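You operate a simulated robot arm through the tools that you are given. There is no shell and no other tool. Be economical: measure what you need, move in short steps, check, and stop when the job is done.

Carry out the task below with a simulated two-armed robot. There is one attempt and no reset: what you move stays moved.

Task
Take the drain cup and leave it on the front of the filling bench. Fetch the silver grease tin from the press bench and set it on the slatted rack. Take the round dabber and put it on the bottling bench. Take the grey cup on the press bench and put it away on the shelf under the test bench. Fetch the orange pot from the press bench and set it on the shelf under the blending bench. Any order will do. Set down upright: drain cup, round dabber.

It is judged by the outcome, as a careful person would: the job done as asked, and still so three seconds after it is handed in. It fails if anything else is knocked over, pushed out of place, dropped, spilled or broken.

Robot
Two 7-joint arms with two-finger parallel grippers on one trunk, on a base that drives. Base frame: it is fixed to the floor where the robot stands at the start and does not move with it; the origin is under the middle of the robot, x ahead of it, y to its left, z up. Readings come in mm, rad, newtons and seconds.
The left shoulder is at the start at [50, 177, 1179], the right one opposite. With the tool pointing down near the work surface each hand reaches from about 100 to 680 mm from the robot's upright axis, wherever it stands, measured 20 degrees to its own side. Places, roughly: bottling bench [800, 5000, 800]; drain cup [500, 0, 750]; front of the filling bench (24x15 cm) [820, 4280, 820]; grease tin [750, 0, 750]; grey cup (8x8x6 cm) [600, 800, 800]; pot [750, 1000, 750]; round dabber (6x6x6 cm) [600, 0, 800]; shelf under the blending bench [4700, -1800, 300]; shelf under the test bench [-1100, 3300, 500]; slatted rack (21x17 cm) [-1080, 1780, 880]. Payload 3.43 kg a hand.
The tool frame of a hand sits at the grasp point between the pads (the TCP): z along the fingers, y along the line on which they close. The tips reach 34 mm beyond it. Largest opening 128 mm; finger width 24, thickness 12; the body of the gripper, 48 by 130 mm, starts 96 mm behind the TCP.
Orientation is that of the tool frame in the base frame, as [roll, pitch, yaw] about the fixed x, y, z axes, in that order (R = Rz(yaw) Ry(pitch) Rx(roll)). With the fingers straight down and closing along the base's y, the tool's x points along the base's -x, its y along +y and its z along -z.

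Tools
- The arms move only by the tool play_rows. It takes "left_commands", "right_commands" or both (then of equal length, played together; a hand with none holds still); each is a list of rows, each a list of 6 numbers: the shift along the tool's x, y, z in units of 500 mm (1.0 is 500 mm), then the turn, a rotation vector about the tool's x, y, z in units of 120 degrees (1.0 is 120 degrees). In form: [[x, y, z, wx, wy, wz], ...]. A call has 1 to 8 rows; each row is the pose to reach, as a shift and turn from the pose commanded when the call began, along the tool's axes at that moment. "left_hand" and "right_hand" are, for a hand that has rows, the opening, from 0 (shut) to 1 (fully open), set as the call begins (left out, the last holds). A call with a number of a shift or a turn outside -1 to 1 is refused whole. Each row takes 0.2 s and may step no farther than 50 mm and 0.15 rad from the row before; otherwise, or with a gripper value out of range, the whole call is refused. A pose out of reach is approached as far as the arm can. The call stops where the force on the tool passes 40 N (or 10 N more than at its start, if that is more) or the arm is blocked; 0.2 s more then pass. The fingers move at their own pace (about 108 mm/s each) and stop on an object; they squeeze with about 28 N. The grip force told is the motor's: it shows also when the fingers shut on nothing. Time passes only in rows, and 0.2 s behind the last, so rows that repeat a pose let the fingers close. The reply holds the time, the measured pose of the TCP, the force on the tool along the base axes, the opening and the grip force, in the units named above and with some noise, with the torque about the TCP (base axes, N m) and any sound that the robot's microphone picked up, and new pictures: "show" is both (left out), scene, wrist or none (wrist: the cameras of the hands that moved).
- Cameras (640 x 400 px; columns grow to the right, rows downward): "scene" is now at [147.3, 44.8, 1340.5]; the picture's right is [0.50, -0.86, 0.00], its down [-0.51, -0.30, -0.81] and it looks along [0.70, 0.41, -0.59] (base axes); focal length 267 px, centre (320, 200). "left" rides on the left gripper at [76, 11, -160] in its tool frame; the picture's right is [-0.15, 0.99, 0.00], its down [-0.88, -0.13, -0.46] and it looks along [-0.45, -0.07, 0.89] (tool axes); focal length 234 px, centre (320, 200). "right" rides on the right gripper at [76, -11, -160] in its tool frame; the picture's right is [0.15, 0.99, 0.00], its down [-0.88, 0.13, -0.46] and it looks along [-0.45, 0.07, 0.89] (tool axes); focal length 234 px, centre (320, 200). There is no depth. A picture from a camera that has moved, and an enlarged one, comes with that camera's place and axes in the base frame and with its lens.
- lift_body(by): slides the trunk up (or, below 0, down) by that many mm; the arms and the scene camera ride with it, the base frame stays. It gives what a move gives, with no picture.
- base_move(legs): drives the robot by 1 to 6 legs, each [ahead, turn to the left] in mm and rad, along the robot's own axes; the way and the turn of a leg run together, so that a leg with both is an arc; at most 1500 mm and 3.142 rad a leg. The arms and the cameras ride along, it lands a little off, and it stops where it bumps. It gives what a move gives, and a new picture of the scene camera.
- turn_head(pan, tilt): turns the head with the scene camera to pan (to the left, within 1.396 rad either way) and tilt (down, from -0.506 to 1.204), counted from straight ahead of the robot. It gives what a move gives, and a new picture of the scene camera.
- enlarge(camera, box): a new picture of the part [left, top, right, bottom] of that camera's present view, enlarged. No time passes.
- sign_off(): hands the job in; it is judged then, once.

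Go step by step. Nothing tells you exact positions but the pictures and the camera data: compare them with the known pose of the tool, close in by small moves and look again before you grip or let go. The budget is 165 turns and 260 pictures, counting those below and the enlarged ones. Unless the task says otherwise, let go and move clear before handing in.

The tools are called after "Request:" as name(argument=value, ...) on one line, values as JSON. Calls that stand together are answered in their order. play_rows: Moves the arms, as the interface text tells. Its arguments: {"type":"object","properties":{"left_commands":{"type":"array","items":{"type":"array","items":{"type":"number"}}},"left_hand":{"type":"number"},"right_commands":{"type":"array","items":{"type":"array","items":{"type":"number"}}},"right_hand":{"type":"number"},"show":{"type":"string","enum":["both","scene","wrist","none"]}},"required":[]} The other tools are called the same way: lift_body (by) slides the trunk up or down; base_move (legs) drives the base; turn_head (pan, tilt) turns the head that bears the scene camera; enlarge (camera, box) takes an enlarged picture of a part of a camera's view; sign_off () hands the job in.

At the start:

```text
time: 0.0
left_ee_pos: [400.9, 410.6, 1123.8]
left_orientation: [3.141, 0.0, -3.137]
left_ft_force: [-0.7, -0.4, 0.3]
left_wrist_torque: [0.03, 0.02, 0.06]
left_grip_width: 128.1
left_grip_force: 0.0
right_ee_pos: [440.8, -21.3, 1122.1]
right_orientation: [-3.141, 0.001, -3.138]
right_ft_force: [0.9, -0.4, -0.2]
right_wrist_torque: [0.01, -0.01, -0.02]
right_grip_width: 127.7
right_grip_force: 0.1
trunk travel left (down, up): [-350.0, 51.0]
robot x, y, heading: [1.1, -1.9, 0.002]
head pan, tilt: [0.525, 0.63]
```

scene: 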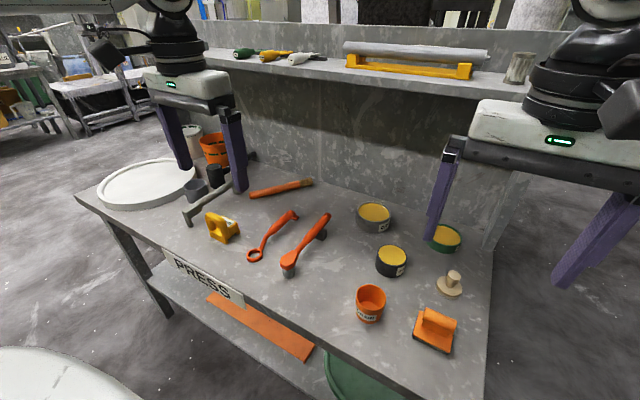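
right: 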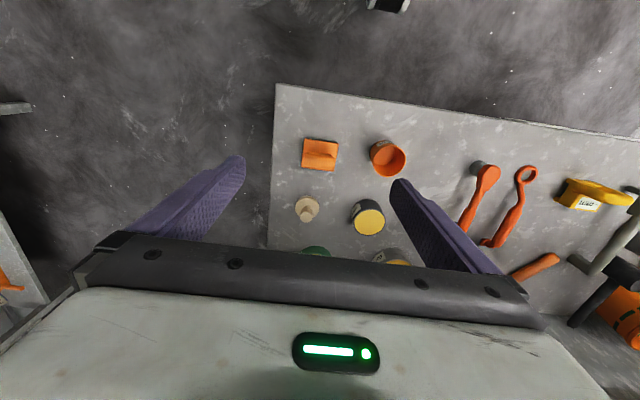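
left: 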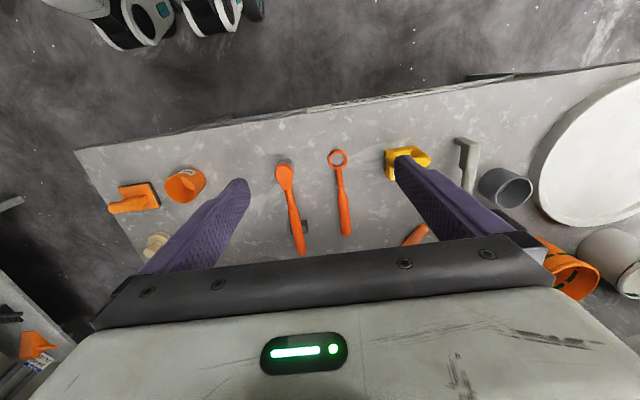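

I see the press bench with an orange cup, a wooden round dabber, three tins, and at the far left a grey cup and an orange pot. First I enlarge to identify them.

Request:
enlarge(camera="scene", box=[330, 190, 490, 360])

Request:
enlarge(camera="scene", box=[90, 110, 270, 230])

```text
2.35 times, centred on (410, 275) of scene
camera zoom: at [147.3, 44.8, 1340.5], right [0.5, -0.86, 0.0], down [-0.51, -0.3, -0.81], along [0.7, 0.41, -0.59], focal length 629 px, centre (108, 24)
```

zoom: 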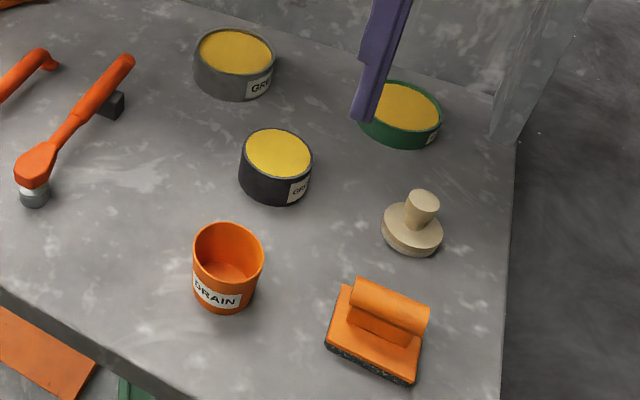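

```text
3.33 times, centred on (180, 170) of scene
camera zoom: at [147.3, 44.8, 1340.5], right [0.5, -0.86, 0.0], down [-0.51, -0.3, -0.81], along [0.7, 0.41, -0.59], focal length 891 px, centre (787, 300)
```

zoom: 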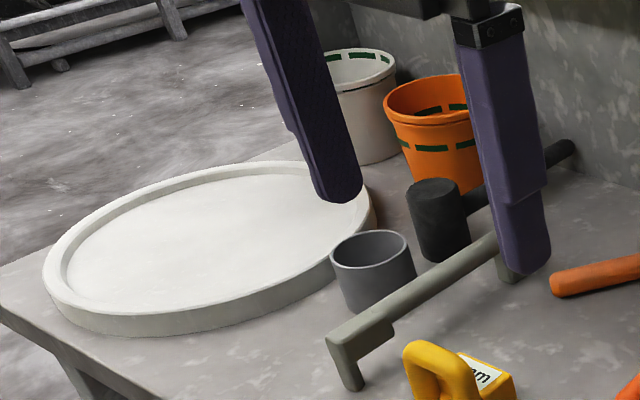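

The drain cup is the labelled orange one, the silver tin is the grey one behind the black one, and the pot is at the far left. Now a look around to plan the drive.

Request:
turn_head(pan=1.39, tilt=0.35)

Request:
turn_head(pan=-1.2, tilt=0.3)

Request:
turn_head(pan=-0.2, tilt=0.9)

```text
time: 1.2
left_ee_pos: [400.5, 411.3, 1123.7]
left_orientation: [3.14, -0.001, -3.136]
left_ft_force: [0.0, -0.3, 0.5]
left_wrist_torque: [0.01, 0.03, -0.01]
left_grip_width: 128.1
left_grip_force: 0.1
right_ee_pos: [439.8, -21.6, 1123.1]
right_orientation: [3.142, 0.0, -3.139]
right_ft_force: [-0.5, 0.4, -0.6]
right_wrist_torque: [0.03, -0.04, 0.03]
right_grip_width: 128.1
right_grip_force: 0.0
trunk travel left (down, up): [-350.0, 51.0]
robot x, y, heading: [2.3, -0.2, -0.004]
head pan, tilt: [1.389, 0.351]
camera scene: at [88.6, 92.5, 1365.8], right [0.98, -0.18, 0.0], down [-0.06, -0.34, -0.94], along [0.17, 0.92, -0.34], focal length 267 px, centre (320, 200)
```

scene: 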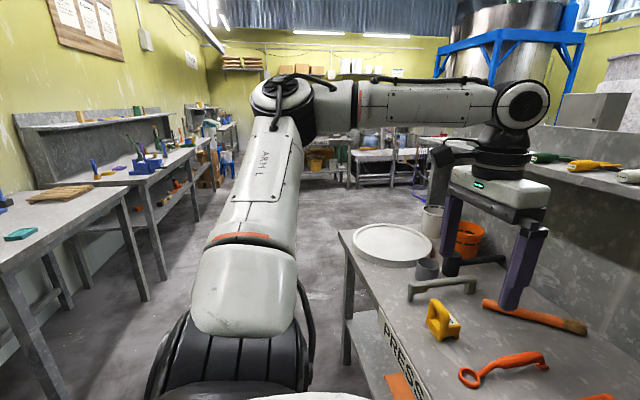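

```text
time: 3.5
left_ee_pos: [400.2, 411.5, 1124.4]
left_orientation: [-3.142, 0.0, -3.135]
left_ft_force: [0.2, -0.5, -1.1]
left_wrist_torque: [0.01, -0.01, 0.02]
left_grip_width: 127.8
left_grip_force: 0.0
right_ee_pos: [440.0, -20.6, 1121.6]
right_orientation: [3.141, 0.001, -3.138]
right_ft_force: [0.6, 0.3, -0.1]
right_wrist_torque: [0.02, 0.03, 0.0]
right_grip_width: 127.9
right_grip_force: 0.0
trunk travel left (down, up): [-350.0, 51.0]
robot x, y, heading: [0.0, -4.3, 0.001]
head pan, tilt: [-1.201, 0.3]
camera scene: at [105.5, -86.1, 1370.5], right [-0.93, -0.36, 0.0], down [-0.11, 0.28, -0.96], along [0.35, -0.89, -0.3], focal length 267 px, centre (320, 200)
```

scene: 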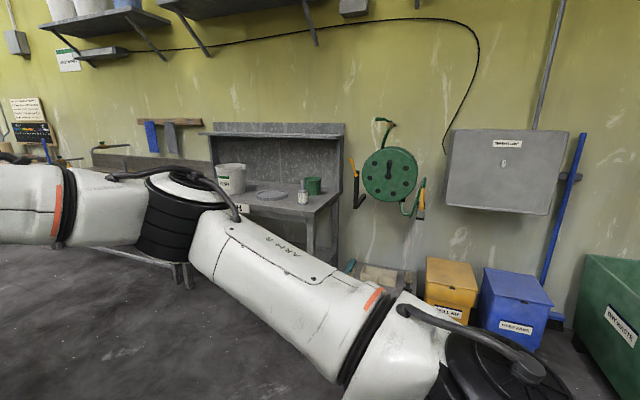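

```text
time: 4.8
left_ee_pos: [400.4, 410.3, 1123.8]
left_orientation: [3.14, 0.003, -3.137]
left_ft_force: [-0.5, 0.4, -0.6]
left_wrist_torque: [0.0, 0.03, -0.02]
left_grip_width: 128.0
left_grip_force: 0.1
right_ee_pos: [439.2, -21.2, 1122.4]
right_orientation: [-3.14, 0.001, -3.138]
right_ft_force: [-0.4, 0.5, 0.8]
right_wrist_torque: [-0.02, -0.01, 0.01]
right_grip_width: 128.0
right_grip_force: 0.0
trunk travel left (down, up): [-350.0, 51.0]
robot x, y, heading: [-2.3, 2.7, 0.002]
head pan, tilt: [-0.201, 0.901]
camera scene: at [145.7, -14.2, 1318.3], right [-0.2, -0.98, 0.0], down [-0.77, 0.16, -0.62], along [0.61, -0.12, -0.78], focal length 267 px, centre (320, 200)
```

scene: 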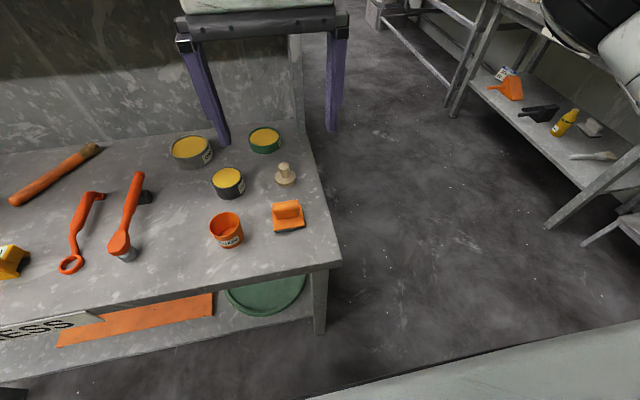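

The dabber is about at (620–670, −20) and the table height is still unsure, so I bring the right hand closer over the dabber and look again.

Request:
play_rows(right_commands=[[-0.066, 0, 0.05, 0, 0, 0], [-0.132, 0, 0.1, 0, 0, 0], [-0.198, 0, 0.15, 0, 0, 0], [-0.264, 0, 0.2, 0, 0, 0], [-0.33, 0, 0.25, 0, 0, 0], [-0.33, 0, 0.25, 0, 0, 0]], right_hand=1)

```text
time: 6.2
left_ee_pos: [401.3, 410.2, 1124.9]
left_orientation: [3.141, -0.001, -3.136]
left_ft_force: [-1.3, 0.8, 0.7]
left_wrist_torque: [0.04, 0.01, 0.02]
left_grip_width: 127.9
left_grip_force: 0.0
right_ee_pos: [605.2, -20.9, 996.5]
right_orientation: [3.141, -0.001, -3.136]
right_ft_force: [0.4, -0.8, 0.2]
right_wrist_torque: [0.03, 0.0, 0.01]
right_grip_width: 128.0
right_grip_force: 0.0
trunk travel left (down, up): [-350.0, 51.0]
robot x, y, heading: [2.5, -0.6, 0.003]
head pan, tilt: [-0.201, 0.901]
camera scene: at [145.5, -14.6, 1318.3], right [-0.2, -0.98, 0.0], down [-0.77, 0.16, -0.62], along [0.61, -0.12, -0.78], focal length 267 px, centre (320, 200)
camera right: at [530.5, -32.6, 1156.6], right [-0.15, 0.99, 0.0], down [0.88, 0.13, 0.46], along [0.45, 0.07, -0.89], focal length 234 px, centre (320, 200)
```

scene: 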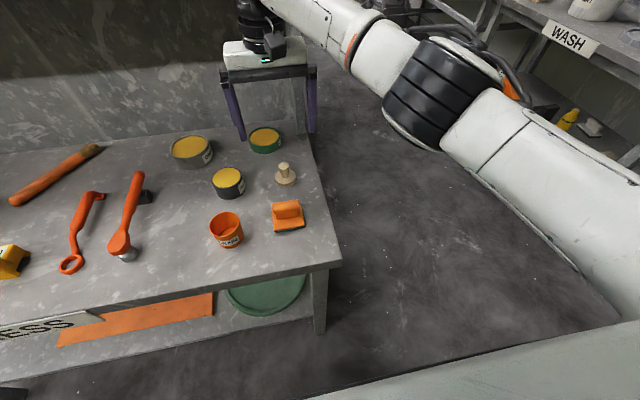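
right: 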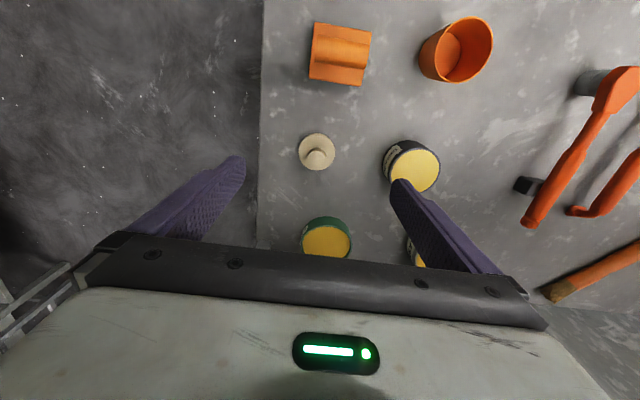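

Triangulation puts the bench top near z 815 and the dabber at about (622, −22). I lower to just above it and check.

Request:
play_rows(right_commands=[[-0.017, 0, 0.06, 0, 0, 0], [-0.034, -0.002, 0.12, 0, 0, 0], [-0.034, -0.002, 0.18, 0, 0, 0], [-0.034, -0.002, 0.18, 0, 0, 0]])

```text
time: 7.2
left_ee_pos: [399.4, 409.9, 1123.6]
left_orientation: [3.141, -0.001, -3.136]
left_ft_force: [-0.4, 0.2, 0.1]
left_wrist_torque: [0.02, -0.02, -0.02]
left_grip_width: 128.1
left_grip_force: 0.0
right_ee_pos: [620.0, -23.3, 906.7]
right_orientation: [3.141, 0.0, -3.138]
right_ft_force: [0.5, 0.6, -0.4]
right_wrist_torque: [-0.03, 0.01, 0.02]
right_grip_width: 128.2
right_grip_force: 0.1
right hand out of reach, approached as far as the arm can: row 3, 4
trunk travel left (down, up): [-350.0, 51.0]
robot x, y, heading: [0.9, -0.7, -0.003]
head pan, tilt: [-0.201, 0.901]
camera scene: at [145.6, -14.2, 1318.3], right [-0.2, -0.98, 0.0], down [-0.77, 0.16, -0.62], along [0.61, -0.12, -0.78], focal length 267 px, centre (320, 200)
camera right: at [544.3, -36.2, 1066.2], right [-0.15, 0.99, 0.0], down [0.88, 0.13, 0.46], along [0.45, 0.07, -0.89], focal length 234 px, centre (320, 200)
```

scene: 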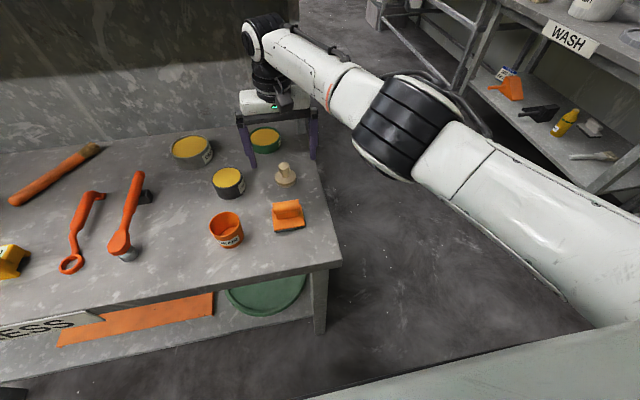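
right: 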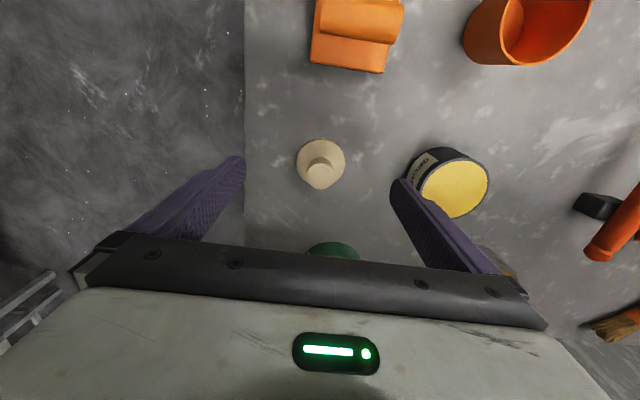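

The dabber sits centred between the fingers at the arm's reach limit. I narrow the fingers (the black tin is close on the left), then lower the trunk.

Request:
play_rows(right_commands=[[0.004, 0.0, 0, 0, 0, 0], [0.004, 0, 0, 0, 0, 0], [0.004, 0, 0, 0, 0, 0]], right_hand=0.5, show="none")

Request:
lift_body(by=-34)

Request:
enlarge(camera="right", box=[160, 80, 480, 280])

Request:
enlarge(camera="scene", box=[200, 80, 360, 260])

```text
time: 8.0
left_ee_pos: [399.6, 410.7, 1124.4]
left_orientation: [3.141, 0.0, -3.137]
left_ft_force: [-0.1, -0.1, 0.0]
left_wrist_torque: [-0.01, -0.01, -0.01]
left_grip_width: 128.0
left_grip_force: 0.0
right_ee_pos: [617.9, -23.7, 906.9]
right_orientation: [-3.141, 0.0, -3.138]
right_ft_force: [0.6, 0.1, 0.4]
right_wrist_torque: [0.01, 0.01, 0.02]
right_grip_width: 63.9
right_grip_force: 0.1
trunk travel left (down, up): [-350.0, 51.0]
robot x, y, heading: [1.3, 0.7, -0.006]
head pan, tilt: [-0.201, 0.901]
```

```text
time: 8.8
left_ee_pos: [401.9, 410.2, 1090.0]
left_orientation: [3.141, 0.004, -3.136]
left_ft_force: [-0.3, 0.0, -0.3]
left_wrist_torque: [0.0, 0.01, -0.01]
left_grip_width: 128.1
left_grip_force: 0.1
right_ee_pos: [617.3, -25.3, 873.2]
right_orientation: [3.14, -0.002, -3.138]
right_ft_force: [-0.9, -0.5, -0.3]
right_wrist_torque: [0.05, -0.01, -0.02]
right_grip_width: 64.0
right_grip_force: 0.1
trunk travel left (down, up): [-316.0, 85.0]
robot x, y, heading: [-1.0, 0.4, 0.001]
head pan, tilt: [-0.201, 0.901]
```

```text
2.00 times, centred on (320, 180) of right
camera zoom: at [542.1, -36.1, 1032.7], right [-0.15, 0.99, 0.0], down [0.88, 0.13, 0.46], along [0.45, 0.07, -0.89], focal length 468 px, centre (320, 240)
```

zoom: 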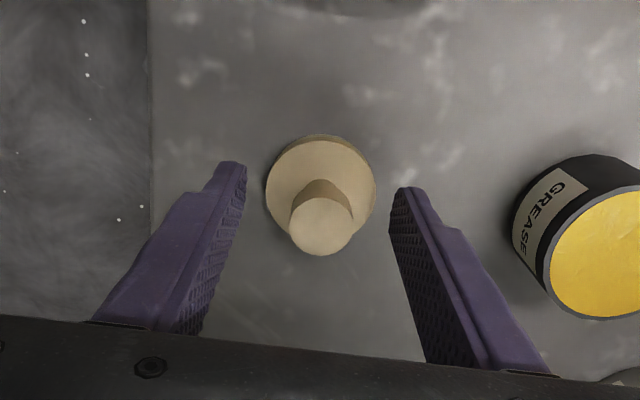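

```text
2.22 times, centred on (280, 170) of scene
camera zoom: at [145.5, -14.2, 1284.3], right [-0.2, -0.98, 0.0], down [-0.77, 0.16, -0.62], along [0.61, -0.12, -0.78], focal length 594 px, centre (409, 267)
```

zoom: 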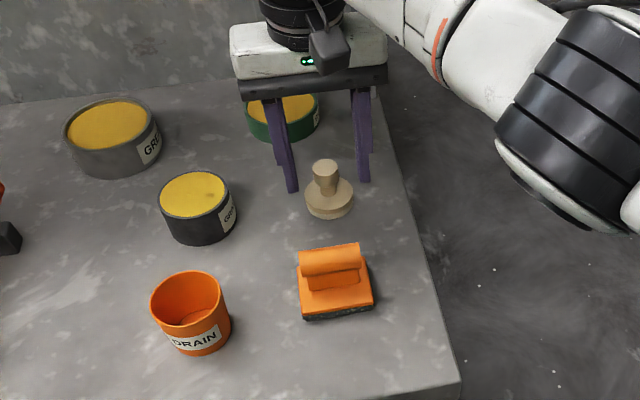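

Knob and fingertips line up in both views. Closing on the knob.

Request:
play_rows(right_commands=[[0, 0, 0, 0, 0, 0], [0, 0, 0, 0, 0, 0], [0, 0, 0, 0, 0, 0], [0, 0, 0, 0, 0, 0]], right_hand=0, show="wrist")

```text
time: 9.8
left_ee_pos: [400.3, 411.5, 1089.6]
left_orientation: [3.141, 0.0, -3.139]
left_ft_force: [-0.7, -0.3, 0.3]
left_wrist_torque: [-0.01, -0.03, 0.03]
left_grip_width: 128.3
left_grip_force: 0.0
right_ee_pos: [618.1, -23.6, 872.6]
right_orientation: [-3.141, 0.0, -3.136]
right_ft_force: [0.6, -0.6, 0.4]
right_wrist_torque: [-0.03, -0.04, -0.02]
right_grip_width: 25.5
right_grip_force: 28.1
trunk travel left (down, up): [-316.0, 85.0]
robot x, y, heading: [2.2, 0.1, 0.002]
head pan, tilt: [-0.201, 0.901]
camera right: at [542.2, -36.0, 1032.7], right [-0.15, 0.99, 0.0], down [0.88, 0.13, 0.46], along [0.45, 0.07, -0.89], focal length 234 px, centre (320, 200)
```

right: 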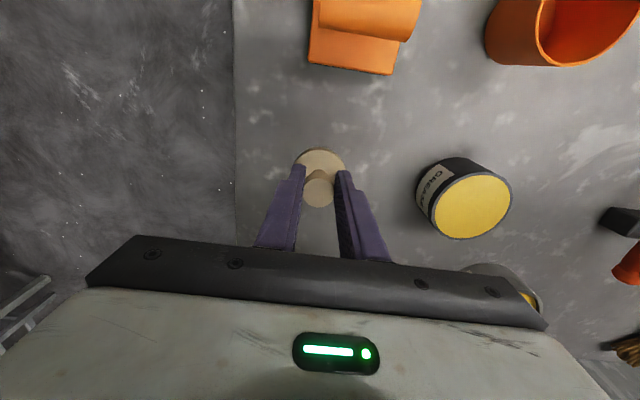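

Gripped (25.5 mm). Lifting it and drawing back to the right.

Request:
play_rows(right_commands=[[0, 0, -0.09, 0, 0, 0], [0, 0, -0.18, 0, 0, 0], [0, 0, -0.27, 0, 0, 0], [0, 0, -0.34, 0, 0, 0], [0.06, -0.07, -0.36, 0, 0, 0], [0.12, -0.14, -0.36, 0, 0, 0], [0.18, -0.21, -0.36, 0, 0, 0], [0.24, -0.28, -0.36, 0, 0, 0]])

Request:
play_rows(left_commands=[[0, -0.09, 0.01, 0, 0, 0], [0, -0.18, 0.02, 0, 0, 0], [0, -0.27, 0.03, 0, 0, 0], [0, -0.36, 0.04, 0, 0, 0], [-0.01, -0.45, 0.08, 0, 0, 0], [-0.03, -0.52, 0.14, 0, 0, 0], [-0.05, -0.58, 0.2, 0, 0, 0], [-0.05, -0.58, 0.2, 0, 0, 0]])

```text
time: 11.6
left_ee_pos: [400.9, 410.1, 1090.4]
left_orientation: [-3.141, 0.002, -3.138]
left_ft_force: [0.3, 0.4, 0.2]
left_wrist_torque: [0.01, -0.02, 0.0]
left_grip_width: 128.1
left_grip_force: 0.1
right_ee_pos: [497.9, -165.9, 1052.4]
right_orientation: [3.141, -0.001, -3.138]
right_ft_force: [-0.7, 0.3, -0.4]
right_wrist_torque: [0.01, 0.03, 0.01]
right_grip_width: 0.0
right_grip_force: 28.2
right hand out of reach, approached as far as the arm can: row 3, 4
trunk travel left (down, up): [-316.0, 85.0]
robot x, y, heading: [-1.6, -0.0, 0.002]
head pan, tilt: [-0.201, 0.901]
camera scene: at [145.3, -14.9, 1284.3], right [-0.2, -0.98, 0.0], down [-0.77, 0.16, -0.62], along [0.61, -0.12, -0.78], focal length 267 px, centre (320, 200)
camera right: at [423.4, -178.5, 1212.0], right [-0.15, 0.99, 0.0], down [0.88, 0.13, 0.45], along [0.45, 0.07, -0.89], focal length 234 px, centre (320, 200)
```

scene: 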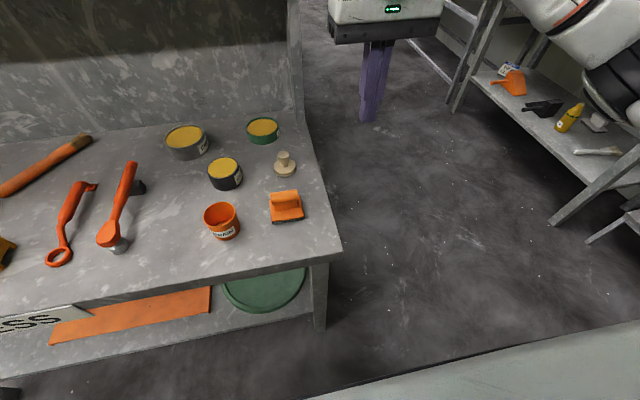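
right: 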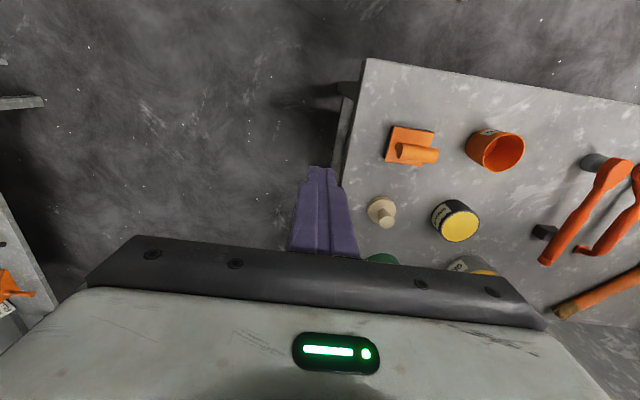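

```text
time: 13.4
left_ee_pos: [424.6, 122.3, 989.9]
left_orientation: [-3.14, 0.005, -3.135]
left_ft_force: [-0.6, 0.0, 0.0]
left_wrist_torque: [0.01, 0.02, 0.03]
left_grip_width: 128.0
left_grip_force: 0.0
right_ee_pos: [499.9, -165.2, 1052.5]
right_orientation: [-3.141, 0.0, -3.136]
right_ft_force: [-0.1, 0.2, -0.9]
right_wrist_torque: [0.0, -0.01, 0.01]
right_grip_width: 0.2
right_grip_force: 27.5
trunk travel left (down, up): [-316.0, 85.0]
robot x, y, heading: [-4.6, -1.3, 0.001]
head pan, tilt: [-0.201, 0.901]
camera scene: at [145.3, -14.2, 1284.3], right [-0.2, -0.98, 0.0], down [-0.77, 0.16, -0.62], along [0.61, -0.12, -0.78], focal length 267 px, centre (320, 200)
camera left: at [349.0, 133.7, 1149.0], right [0.14, 0.99, 0.0], down [0.88, -0.12, 0.46], along [0.45, -0.06, -0.89], focal length 234 px, centre (320, 200)
```

scene: 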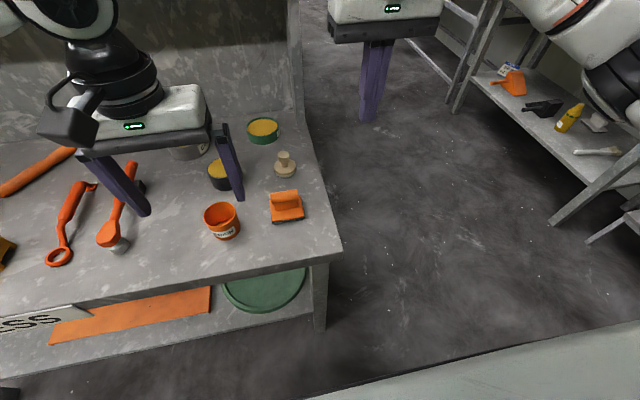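
left: 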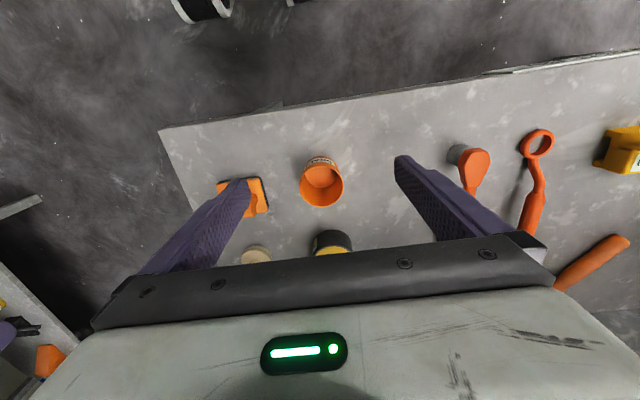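

The dabber slipped out of the closing tips and is still standing in place; I'll take it again lower. With the left hand near the drain cup, I take that first: move over it with narrowed fingers.

Request:
play_rows(left_commands=[[-0.045, -0.004, 0.06, 0, 0, 0], [-0.086, -0.008, 0.12, 0, 0, 0], [-0.086, -0.008, 0.18, 0, 0, 0], [-0.086, -0.008, 0.18, 0, 0, 0]], left_hand=0.8)

```text
time: 14.4
left_ee_pos: [449.8, 151.5, 915.1]
left_orientation: [-3.14, 0.003, -3.136]
left_ft_force: [0.2, 0.7, 0.0]
left_wrist_torque: [0.01, 0.0, -0.02]
left_grip_width: 102.3
left_grip_force: 0.1
left hand out of reach, approached as far as the arm can: row 1, 2, 3, 4
right_ee_pos: [499.5, -164.5, 1053.2]
right_orientation: [-3.141, 0.0, -3.14]
right_ft_force: [0.7, 0.0, 0.2]
right_wrist_torque: [0.01, 0.03, 0.04]
right_grip_width: 0.1
right_grip_force: 27.8
trunk travel left (down, up): [-316.0, 85.0]
robot x, y, heading: [-0.1, 0.5, 0.002]
head pan, tilt: [-0.201, 0.901]
camera scene: at [145.7, -14.1, 1284.2], right [-0.2, -0.98, 0.0], down [-0.77, 0.16, -0.62], along [0.61, -0.12, -0.78], focal length 267 px, centre (320, 200)
camera left: at [372.5, 162.6, 1074.6], right [0.14, 0.99, 0.0], down [0.88, -0.13, 0.46], along [0.45, -0.07, -0.89], focal length 234 px, centre (320, 200)
```

scene: 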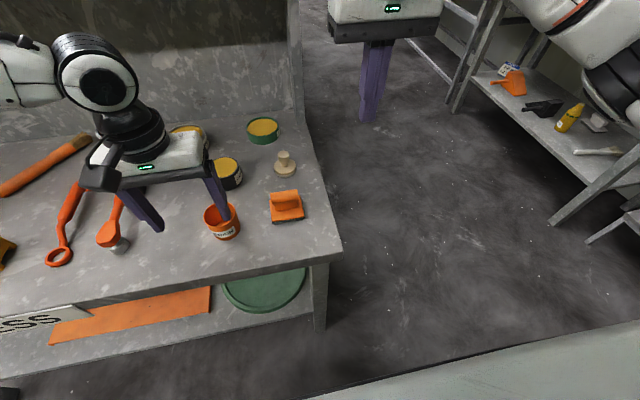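
left: 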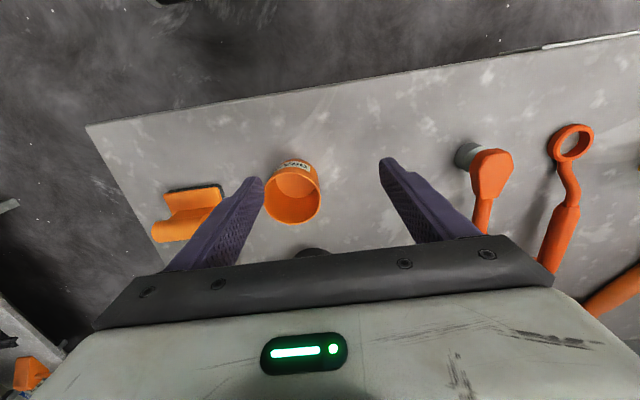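

The reach is limited by the trunk height, so I raise the left hand and lower the trunk.

Request:
play_rows(left_commands=[[0, 0, -0.08, 0, 0, 0], [0, 0, -0.16, 0, 0, 0], [0, 0, -0.24, 0, 0, 0], [0, 0, -0.3, 0, 0, 0]], show="none")

Request:
lift_body(by=-140)

Request:
enlarge(camera="left", box=[0, 0, 640, 400])

```text
time: 15.4
left_ee_pos: [447.7, 152.5, 1066.8]
left_orientation: [3.14, 0.001, -3.136]
left_ft_force: [-0.1, -0.4, -0.2]
left_wrist_torque: [0.05, -0.04, 0.01]
left_grip_width: 102.4
left_grip_force: 0.1
right_ee_pos: [499.8, -165.1, 1052.4]
right_orientation: [-3.141, -0.001, -3.138]
right_ft_force: [-0.1, -0.3, 0.1]
right_wrist_torque: [-0.02, 0.03, 0.0]
right_grip_width: 0.1
right_grip_force: 27.9
trunk travel left (down, up): [-316.0, 85.0]
robot x, y, heading: [1.7, 1.3, 0.0]
head pan, tilt: [-0.201, 0.901]
```

```text
time: 17.0
left_ee_pos: [448.1, 153.1, 925.7]
left_orientation: [-3.141, 0.001, -3.137]
left_ft_force: [0.0, -0.6, -0.5]
left_wrist_torque: [0.04, 0.0, -0.02]
left_grip_width: 102.5
left_grip_force: 0.0
right_ee_pos: [499.2, -166.1, 913.4]
right_orientation: [-3.139, 0.0, -3.139]
right_ft_force: [-0.7, 1.2, -0.6]
right_wrist_torque: [0.02, 0.02, -0.03]
right_grip_width: 0.0
right_grip_force: 28.0
trunk travel left (down, up): [-176.0, 225.0]
robot x, y, heading: [1.0, -0.7, -0.001]
head pan, tilt: [-0.201, 0.901]
```

```text
1.00 times, centred on (320, 200) of left (not enlarged: the box is as wide or as high as the picture)
camera zoom: at [371.8, 163.5, 1084.7], right [0.14, 0.99, 0.0], down [0.88, -0.13, 0.46], along [0.45, -0.06, -0.89], focal length 234 px, centre (320, 200)
```

zoom: 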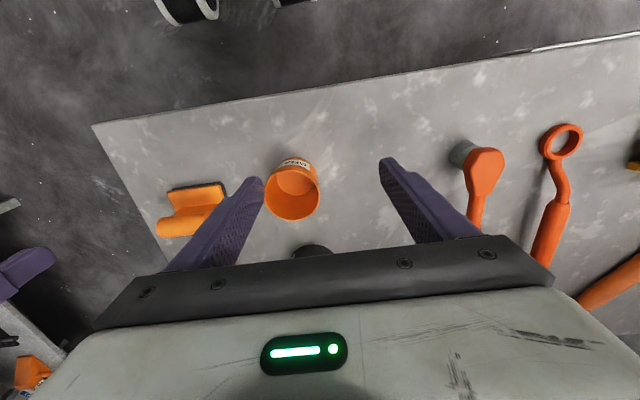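

The cup is at about (466, 123). Moving over it.

Request:
play_rows(left_commands=[[-0.018, -0.03, 0.02, 0, 0, 0], [-0.036, -0.06, 0.05, 0, 0, 0], [-0.036, -0.06, 0.05, 0, 0, 0]])

```text
time: 17.8
left_ee_pos: [456.5, 140.1, 897.6]
left_orientation: [-3.14, 0.001, -3.136]
left_ft_force: [-0.5, -0.3, 0.7]
left_wrist_torque: [0.04, 0.0, 0.0]
left_grip_width: 102.5
left_grip_force: 0.2
left hand out of reach, approached as far as the arm can: row 1, 2, 3
right_ee_pos: [499.5, -165.5, 913.0]
right_orientation: [-3.141, 0.0, -3.137]
right_ft_force: [0.4, -0.1, -0.1]
right_wrist_torque: [0.0, -0.03, 0.03]
right_grip_width: 0.1
right_grip_force: 28.0
trunk travel left (down, up): [-176.0, 225.0]
robot x, y, heading: [-1.2, -0.6, -0.001]
head pan, tilt: [-0.201, 0.901]
camera scene: at [145.6, -14.2, 1144.3], right [-0.2, -0.98, 0.0], down [-0.77, 0.16, -0.62], along [0.61, -0.12, -0.78], focal length 267 px, centre (320, 200)
camera left: at [379.8, 150.6, 1057.6], right [0.14, 0.99, 0.0], down [0.88, -0.12, 0.46], along [0.45, -0.07, -0.89], focal length 234 px, centre (320, 200)
```

scene: 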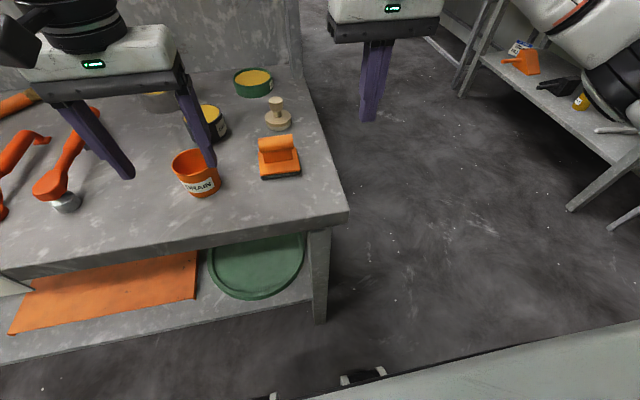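
left: 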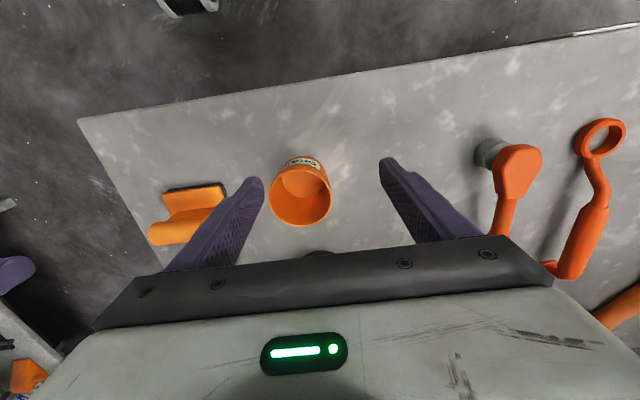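

Inward reach is limiting the left arm, so I raise it and turn the base slightly right to bring the cup to its own side.

Request:
play_rows(left_commands=[[0, 0, -0.08, 0, 0, 0], [0, 0, -0.16, 0, 0, 0], [0, 0, -0.2, 0, 0, 0]], show="none")

Request:
base_move(legs=[[0, -0.25]])

Request:
enlarge(camera="left", box=[0, 0, 640, 400])

```text
time: 18.6
left_ee_pos: [466.1, 177.8, 1003.9]
left_orientation: [-3.141, 0.001, -3.136]
left_ft_force: [-0.1, 0.6, 0.7]
left_wrist_torque: [0.01, 0.04, 0.0]
left_grip_width: 102.5
left_grip_force: 0.0
left hand out of reach, approached as far as the arm can: row 1, 2, 3
right_ee_pos: [498.6, -164.6, 912.5]
right_orientation: [-3.14, 0.004, -3.137]
right_ft_force: [-0.3, -0.8, 0.3]
right_wrist_torque: [-0.04, -0.01, 0.0]
right_grip_width: 0.0
right_grip_force: 27.9
trunk travel left (down, up): [-176.0, 225.0]
robot x, y, heading: [2.1, -2.4, 0.002]
head pan, tilt: [-0.201, 0.901]
```

```text
time: 19.9
left_ee_pos: [497.0, 56.5, 1003.6]
left_orientation: [-3.142, 0.0, 2.896]
left_ft_force: [-0.1, 0.3, -0.8]
left_wrist_torque: [0.04, 0.01, 0.03]
left_grip_width: 102.2
left_grip_force: 0.1
right_ee_pos: [443.0, -281.5, 911.7]
right_orientation: [-3.141, 0.0, 2.895]
right_ft_force: [0.2, -0.3, 0.0]
right_wrist_torque: [0.03, -0.03, -0.02]
right_grip_width: 0.0
right_grip_force: 27.8
trunk travel left (down, up): [-176.0, 225.0]
robot x, y, heading: [-4.0, -0.4, -0.25]
head pan, tilt: [-0.201, 0.901]
camera scene: at [137.4, -49.5, 1144.2], right [-0.43, -0.9, 0.0], down [-0.71, 0.34, -0.62], along [0.56, -0.27, -0.78], focal length 267 px, centre (320, 200)
```

scene: 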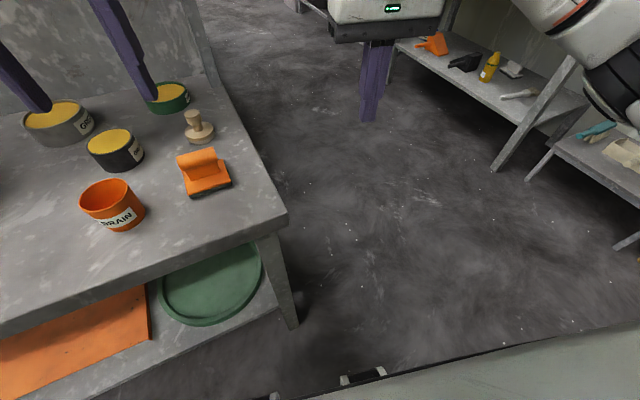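

```text
1.00 times, centred on (320, 200) of left (not enlarged: the box is as wide or as high as the picture)
camera zoom: at [424.6, 85.9, 1162.7], right [0.38, 0.92, 0.0], down [0.82, -0.34, 0.46], along [0.42, -0.17, -0.89], focal length 234 px, centre (320, 200)
```

zoom: 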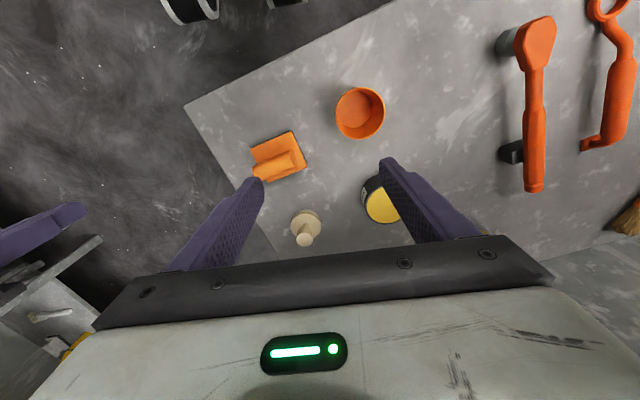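

Better parallax: bench top ≈ z 800, cup at ≈ (470, 119). Moving the left hand above it.

Request:
play_rows(left_commands=[[0.028, 0.036, 0.05, 0, 0, 0], [0.056, 0.072, 0.1, 0, 0, 0], [0.083, 0.108, 0.148, 0, 0, 0], [0.083, 0.108, 0.148, 0, 0, 0]])

```text
time: 20.9
left_ee_pos: [468.7, 119.5, 928.7]
left_orientation: [-3.139, 0.002, 2.898]
left_ft_force: [-0.4, 0.0, -0.2]
left_wrist_torque: [-0.02, 0.01, 0.03]
left_grip_width: 102.4
left_grip_force: 0.0
right_ee_pos: [443.0, -283.4, 913.5]
right_orientation: [3.14, 0.0, 2.896]
right_ft_force: [-0.7, -0.5, -0.3]
right_wrist_torque: [0.0, 0.01, 0.03]
right_grip_width: 0.0
right_grip_force: 27.8
trunk travel left (down, up): [-176.0, 225.0]
robot x, y, heading: [-3.0, 1.5, -0.25]
head pan, tilt: [-0.201, 0.901]
camera scene: at [137.5, -49.2, 1144.2], right [-0.43, -0.9, 0.0], down [-0.71, 0.34, -0.62], along [0.56, -0.27, -0.78], focal length 267 px, centre (320, 200)
camera left: at [398.0, 148.5, 1088.3], right [0.38, 0.92, 0.0], down [0.82, -0.34, 0.46], along [0.42, -0.18, -0.89], focal length 234 px, centre (320, 200)
```

scene: 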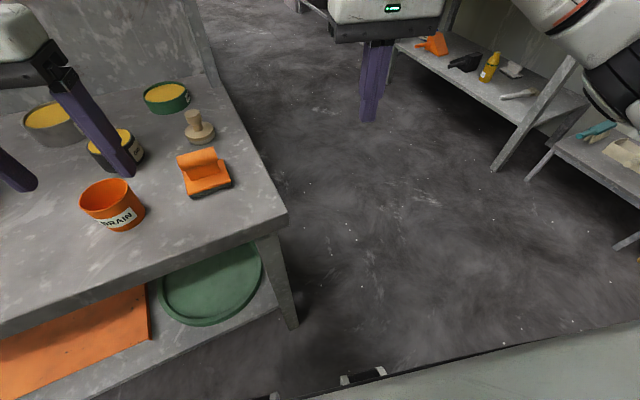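
left: 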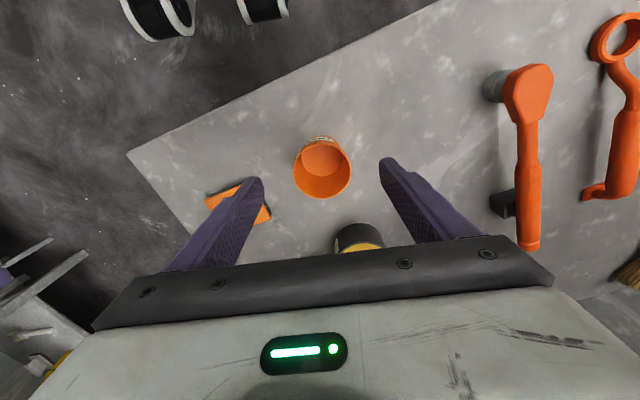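

The cup is centred on the hand's axis, with clearance to the float. Descending and gripping.

Request:
play_rows(left_commands=[[0, 0, 0.08, 0, 0, 0], [0, 0, 0.165, 0, 0, 0], [0, 0, 0.165, 0, 0, 0]], show="wrist")

Request:
play_rows(left_commands=[[0, 0, 0, 0, 0, 0], [0, 0, 0, 0, 0, 0], [0, 0, 0, 0, 0, 0]], left_hand=0, show="both")

```text
time: 21.7
left_ee_pos: [469.5, 118.6, 846.3]
left_orientation: [-3.14, 0.001, 2.898]
left_ft_force: [0.7, -0.1, -0.4]
left_wrist_torque: [-0.02, 0.01, 0.03]
left_grip_width: 102.4
left_grip_force: 0.0
right_ee_pos: [444.4, -283.6, 912.5]
right_orientation: [3.141, -0.002, 2.897]
right_ft_force: [-0.2, -0.2, -0.2]
right_wrist_torque: [0.0, 0.0, 0.0]
right_grip_width: 0.0
right_grip_force: 27.9
trunk travel left (down, up): [-176.0, 225.0]
robot x, y, heading: [2.4, -2.6, -0.25]
head pan, tilt: [-0.201, 0.901]
camera left: at [397.9, 148.3, 1005.3], right [0.38, 0.92, 0.0], down [0.82, -0.34, 0.46], along [0.42, -0.18, -0.89], focal length 234 px, centre (320, 200)
```

left: 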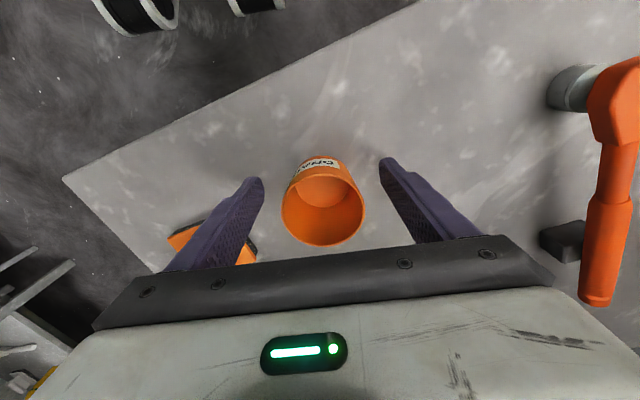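

```text
time: 22.5
left_ee_pos: [469.3, 118.7, 846.7]
left_orientation: [-3.138, 0.002, 2.898]
left_ft_force: [0.0, 0.1, -0.4]
left_wrist_torque: [0.01, 0.0, 0.0]
left_grip_width: 55.3
left_grip_force: 28.0
right_ee_pos: [443.0, -283.9, 912.6]
right_orientation: [3.141, -0.001, 2.896]
right_ft_force: [-0.6, 0.6, 0.3]
right_wrist_torque: [0.0, -0.01, -0.03]
right_grip_width: 0.0
right_grip_force: 27.6
trunk travel left (down, up): [-176.0, 225.0]
robot x, y, heading: [0.4, 0.7, -0.249]
head pan, tilt: [-0.201, 0.901]
camera scene: at [137.4, -49.2, 1144.3], right [-0.43, -0.9, 0.0], down [-0.71, 0.34, -0.62], along [0.56, -0.27, -0.78], focal length 267 px, centre (320, 200)
camera left: at [397.8, 148.2, 1005.7], right [0.38, 0.92, 0.0], down [0.82, -0.34, 0.46], along [0.42, -0.17, -0.89], focal length 234 px, centre (320, 200)
```

scene: 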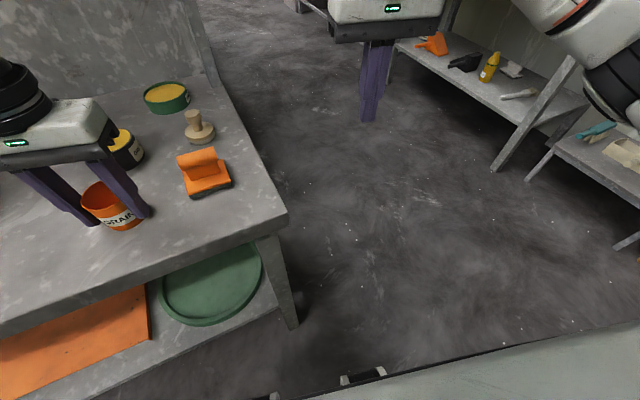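
left: 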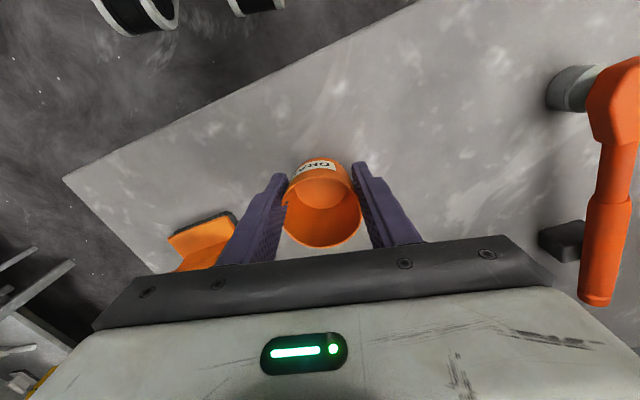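

The cup is held (55 mm). Lifting it straight up.

Request:
play_rows(left_commands=[[0, 0, -0.06, 0, 0, 0], [0, 0, -0.14, 0, 0, 0], [0, 0, -0.22, 0, 0, 0], [0, 0, -0.3, 0, 0, 0], [0.02, 0.07, -0.33, 0, 0, 0], [0.04, 0.15, -0.33, 0, 0, 0], [0.06, 0.23, -0.33, 0, 0, 0]])

Request:
base_move(legs=[[0, 0.25]])

```text
time: 24.1
left_ee_pos: [467.8, 238.5, 1013.0]
left_orientation: [-3.14, 0.002, 2.897]
left_ft_force: [0.4, 0.7, -1.4]
left_wrist_torque: [-0.04, 0.04, -0.02]
left_grip_width: 55.1
left_grip_force: 28.1
right_ee_pos: [442.3, -282.5, 913.5]
right_orientation: [3.141, -0.001, 2.897]
right_ft_force: [-0.8, -0.5, 1.2]
right_wrist_torque: [0.0, 0.0, -0.02]
right_grip_width: 0.0
right_grip_force: 28.4
trunk travel left (down, up): [-176.0, 225.0]
robot x, y, heading: [-0.0, -3.6, -0.252]
head pan, tilt: [-0.201, 0.901]
camera scene: at [137.5, -48.9, 1144.3], right [-0.43, -0.9, 0.0], down [-0.71, 0.34, -0.62], along [0.56, -0.27, -0.78], focal length 267 px, centre (320, 200)
camera left: at [395.7, 267.7, 1171.3], right [0.38, 0.92, 0.0], down [0.82, -0.34, 0.46], along [0.42, -0.18, -0.89], focal length 234 px, centre (320, 200)
```

scene: 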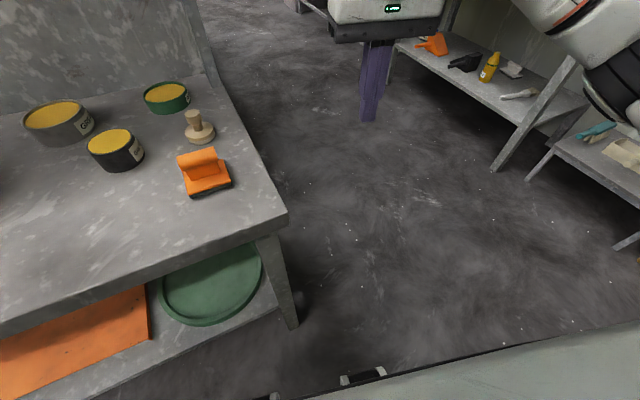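
left: 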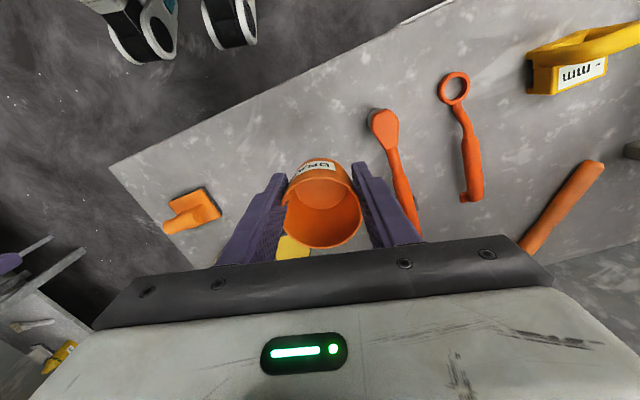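

```text
time: 25.4
left_ee_pos: [394.2, 345.8, 1012.5]
left_orientation: [-3.14, 0.001, -3.137]
left_ft_force: [0.4, 0.3, -0.3]
left_wrist_torque: [0.0, 0.0, -0.01]
left_grip_width: 55.3
left_grip_force: 28.2
right_ee_pos: [500.0, -165.3, 913.0]
right_orientation: [-3.14, 0.0, -3.136]
right_ft_force: [-0.9, 0.3, 0.0]
right_wrist_torque: [-0.02, -0.03, 0.01]
right_grip_width: 0.0
right_grip_force: 28.0
trunk travel left (down, up): [-176.0, 225.0]
robot x, y, heading: [-1.3, -1.3, 0.0]
head pan, tilt: [-0.201, 0.901]
camera scene: at [145.6, -13.8, 1144.3], right [-0.2, -0.98, 0.0], down [-0.77, 0.16, -0.62], along [0.61, -0.12, -0.78], focal length 267 px, centre (320, 200)
```

scene: 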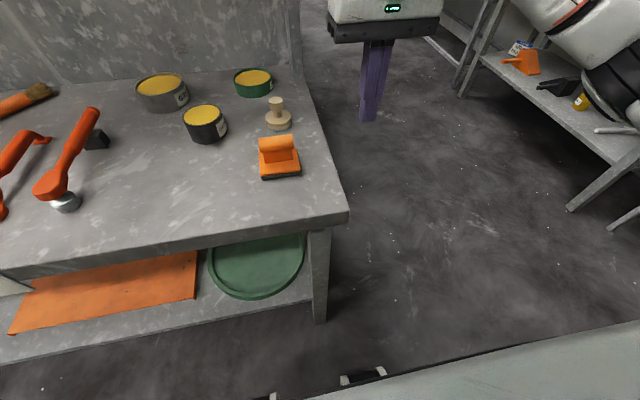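

The bench geometry agrees: dabber at ≈ (622, −22), disc around z 805. Moving the right hand back over it.

Request:
play_rows(right_commands=[[-0.05, 0.058, -0.02, 0, 0, 0], [-0.1, 0.116, -0.02, 0, 0, 0], [-0.15, 0.174, -0.02, 0, 0, 0], [-0.2, 0.232, -0.02, 0, 0, 0], [-0.244, 0.286, -0.02, 0, 0, 0], [-0.244, 0.286, -0.02, 0, 0, 0]], right_hand=0.5, show="wrist")

```text
time: 26.8
left_ee_pos: [393.0, 345.8, 1012.4]
left_orientation: [-3.139, 0.0, -3.138]
left_ft_force: [0.1, -0.6, -0.8]
left_wrist_torque: [0.0, -0.03, 0.0]
left_grip_width: 55.3
left_grip_force: 28.0
right_ee_pos: [603.2, -29.5, 918.5]
right_orientation: [-3.141, 0.001, -3.137]
right_ft_force: [0.2, -0.2, 0.6]
right_wrist_torque: [0.01, -0.01, -0.03]
right_grip_width: 63.9
right_grip_force: 0.1
right hand out of reach, approached as far as the arm can: row 5, 6
trunk travel left (down, up): [-176.0, 225.0]
robot x, y, heading: [0.9, 0.0, -0.001]
head pan, tilt: [-0.201, 0.901]
camera right: at [528.6, -41.8, 1078.2], right [-0.15, 0.99, 0.0], down [0.88, 0.14, 0.46], along [0.45, 0.07, -0.89], focal length 234 px, centre (320, 200)
```

right: 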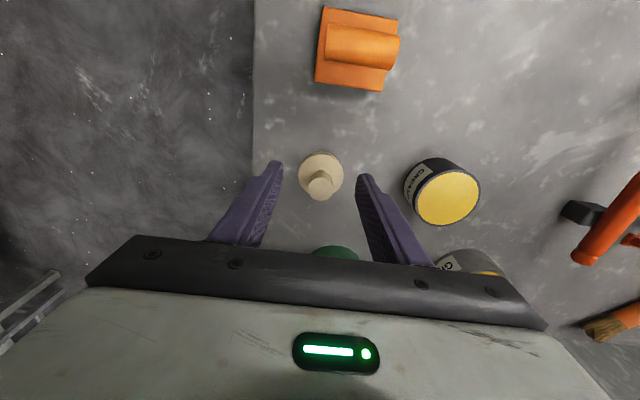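

Again at the inward limit; I turn the base left a little so the dabber lies on the right arm's side.

Request:
base_move(legs=[[0, 0.25]])

Request:
enlarge(camera="right", box=[0, 0, 640, 400])

```text
time: 28.0
left_ee_pos: [296.7, 432.4, 1012.2]
left_orientation: [-3.14, 0.0, -2.889]
left_ft_force: [0.4, -0.1, -1.0]
left_wrist_torque: [-0.04, 0.01, 0.04]
left_grip_width: 55.1
left_grip_force: 28.0
right_ee_pos: [592.9, 119.7, 919.2]
right_orientation: [3.141, -0.001, -2.89]
right_ft_force: [0.4, 0.2, -0.4]
right_wrist_torque: [0.09, 0.0, -0.02]
right_grip_width: 63.9
right_grip_force: 0.1
trunk travel left (down, up): [-176.0, 225.0]
robot x, y, heading: [0.1, 1.2, 0.251]
head pan, tilt: [-0.201, 0.901]
camera scene: at [145.0, 21.8, 1144.2], right [0.05, -1.0, 0.0], down [-0.78, -0.04, -0.62], along [0.62, 0.03, -0.78], focal length 267 px, centre (320, 200)
```

scene: 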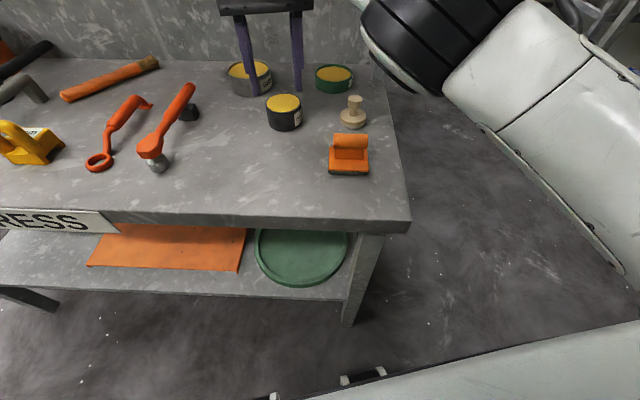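

```text
1.00 times, centred on (320, 200) of right (not enlarged: the box is as wide or as high as the picture)
camera zoom: at [523.2, 88.4, 1077.6], right [-0.39, 0.92, 0.0], down [0.82, 0.35, 0.45], along [0.42, 0.18, -0.89], focal length 234 px, centre (320, 200)
```

zoom: 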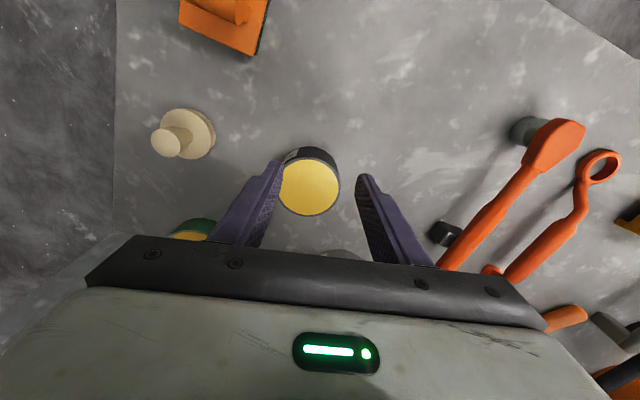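

Dabber at ≈ (627, −23). Shifting the right hand sideways over it.

Request:
play_rows(right_commands=[[0.001, -0.074, 0, 0, 0, 0], [0.003, -0.148, 0, 0, 0, 0], [0.004, -0.222, 0, 0, 0, 0], [0.005, -0.294, 0, 0, 0, 0], [0.005, -0.294, 0, 0, 0, 0]], show="wrist")

```text
time: 29.2
left_ee_pos: [297.3, 431.4, 1012.1]
left_orientation: [-3.141, 0.003, -2.886]
left_ft_force: [-0.8, -0.5, 0.5]
left_wrist_torque: [0.0, 0.03, -0.02]
left_grip_width: 54.9
left_grip_force: 27.8
right_ee_pos: [627.2, -24.7, 916.4]
right_orientation: [3.141, -0.002, -2.89]
right_ft_force: [-0.4, -0.6, -0.5]
right_wrist_torque: [-0.01, 0.03, 0.0]
right_grip_width: 63.4
right_grip_force: 0.0
trunk travel left (down, up): [-176.0, 225.0]
robot x, y, heading: [4.7, 1.4, 0.249]
head pan, tilt: [-0.201, 0.901]
camera right: at [557.1, -54.4, 1077.2], right [-0.39, 0.92, 0.0], down [0.82, 0.35, 0.45], along [0.42, 0.18, -0.89], focal length 234 px, centre (320, 200)
```

right: 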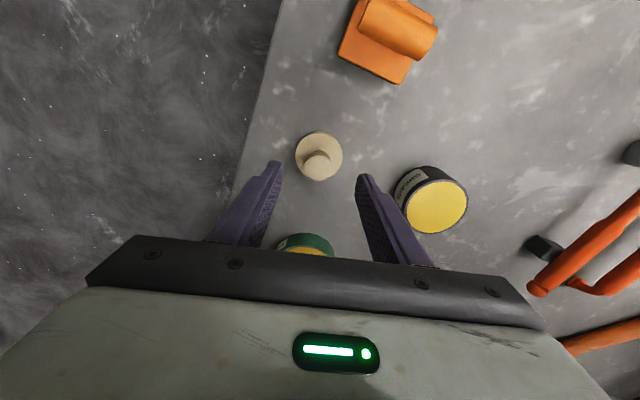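

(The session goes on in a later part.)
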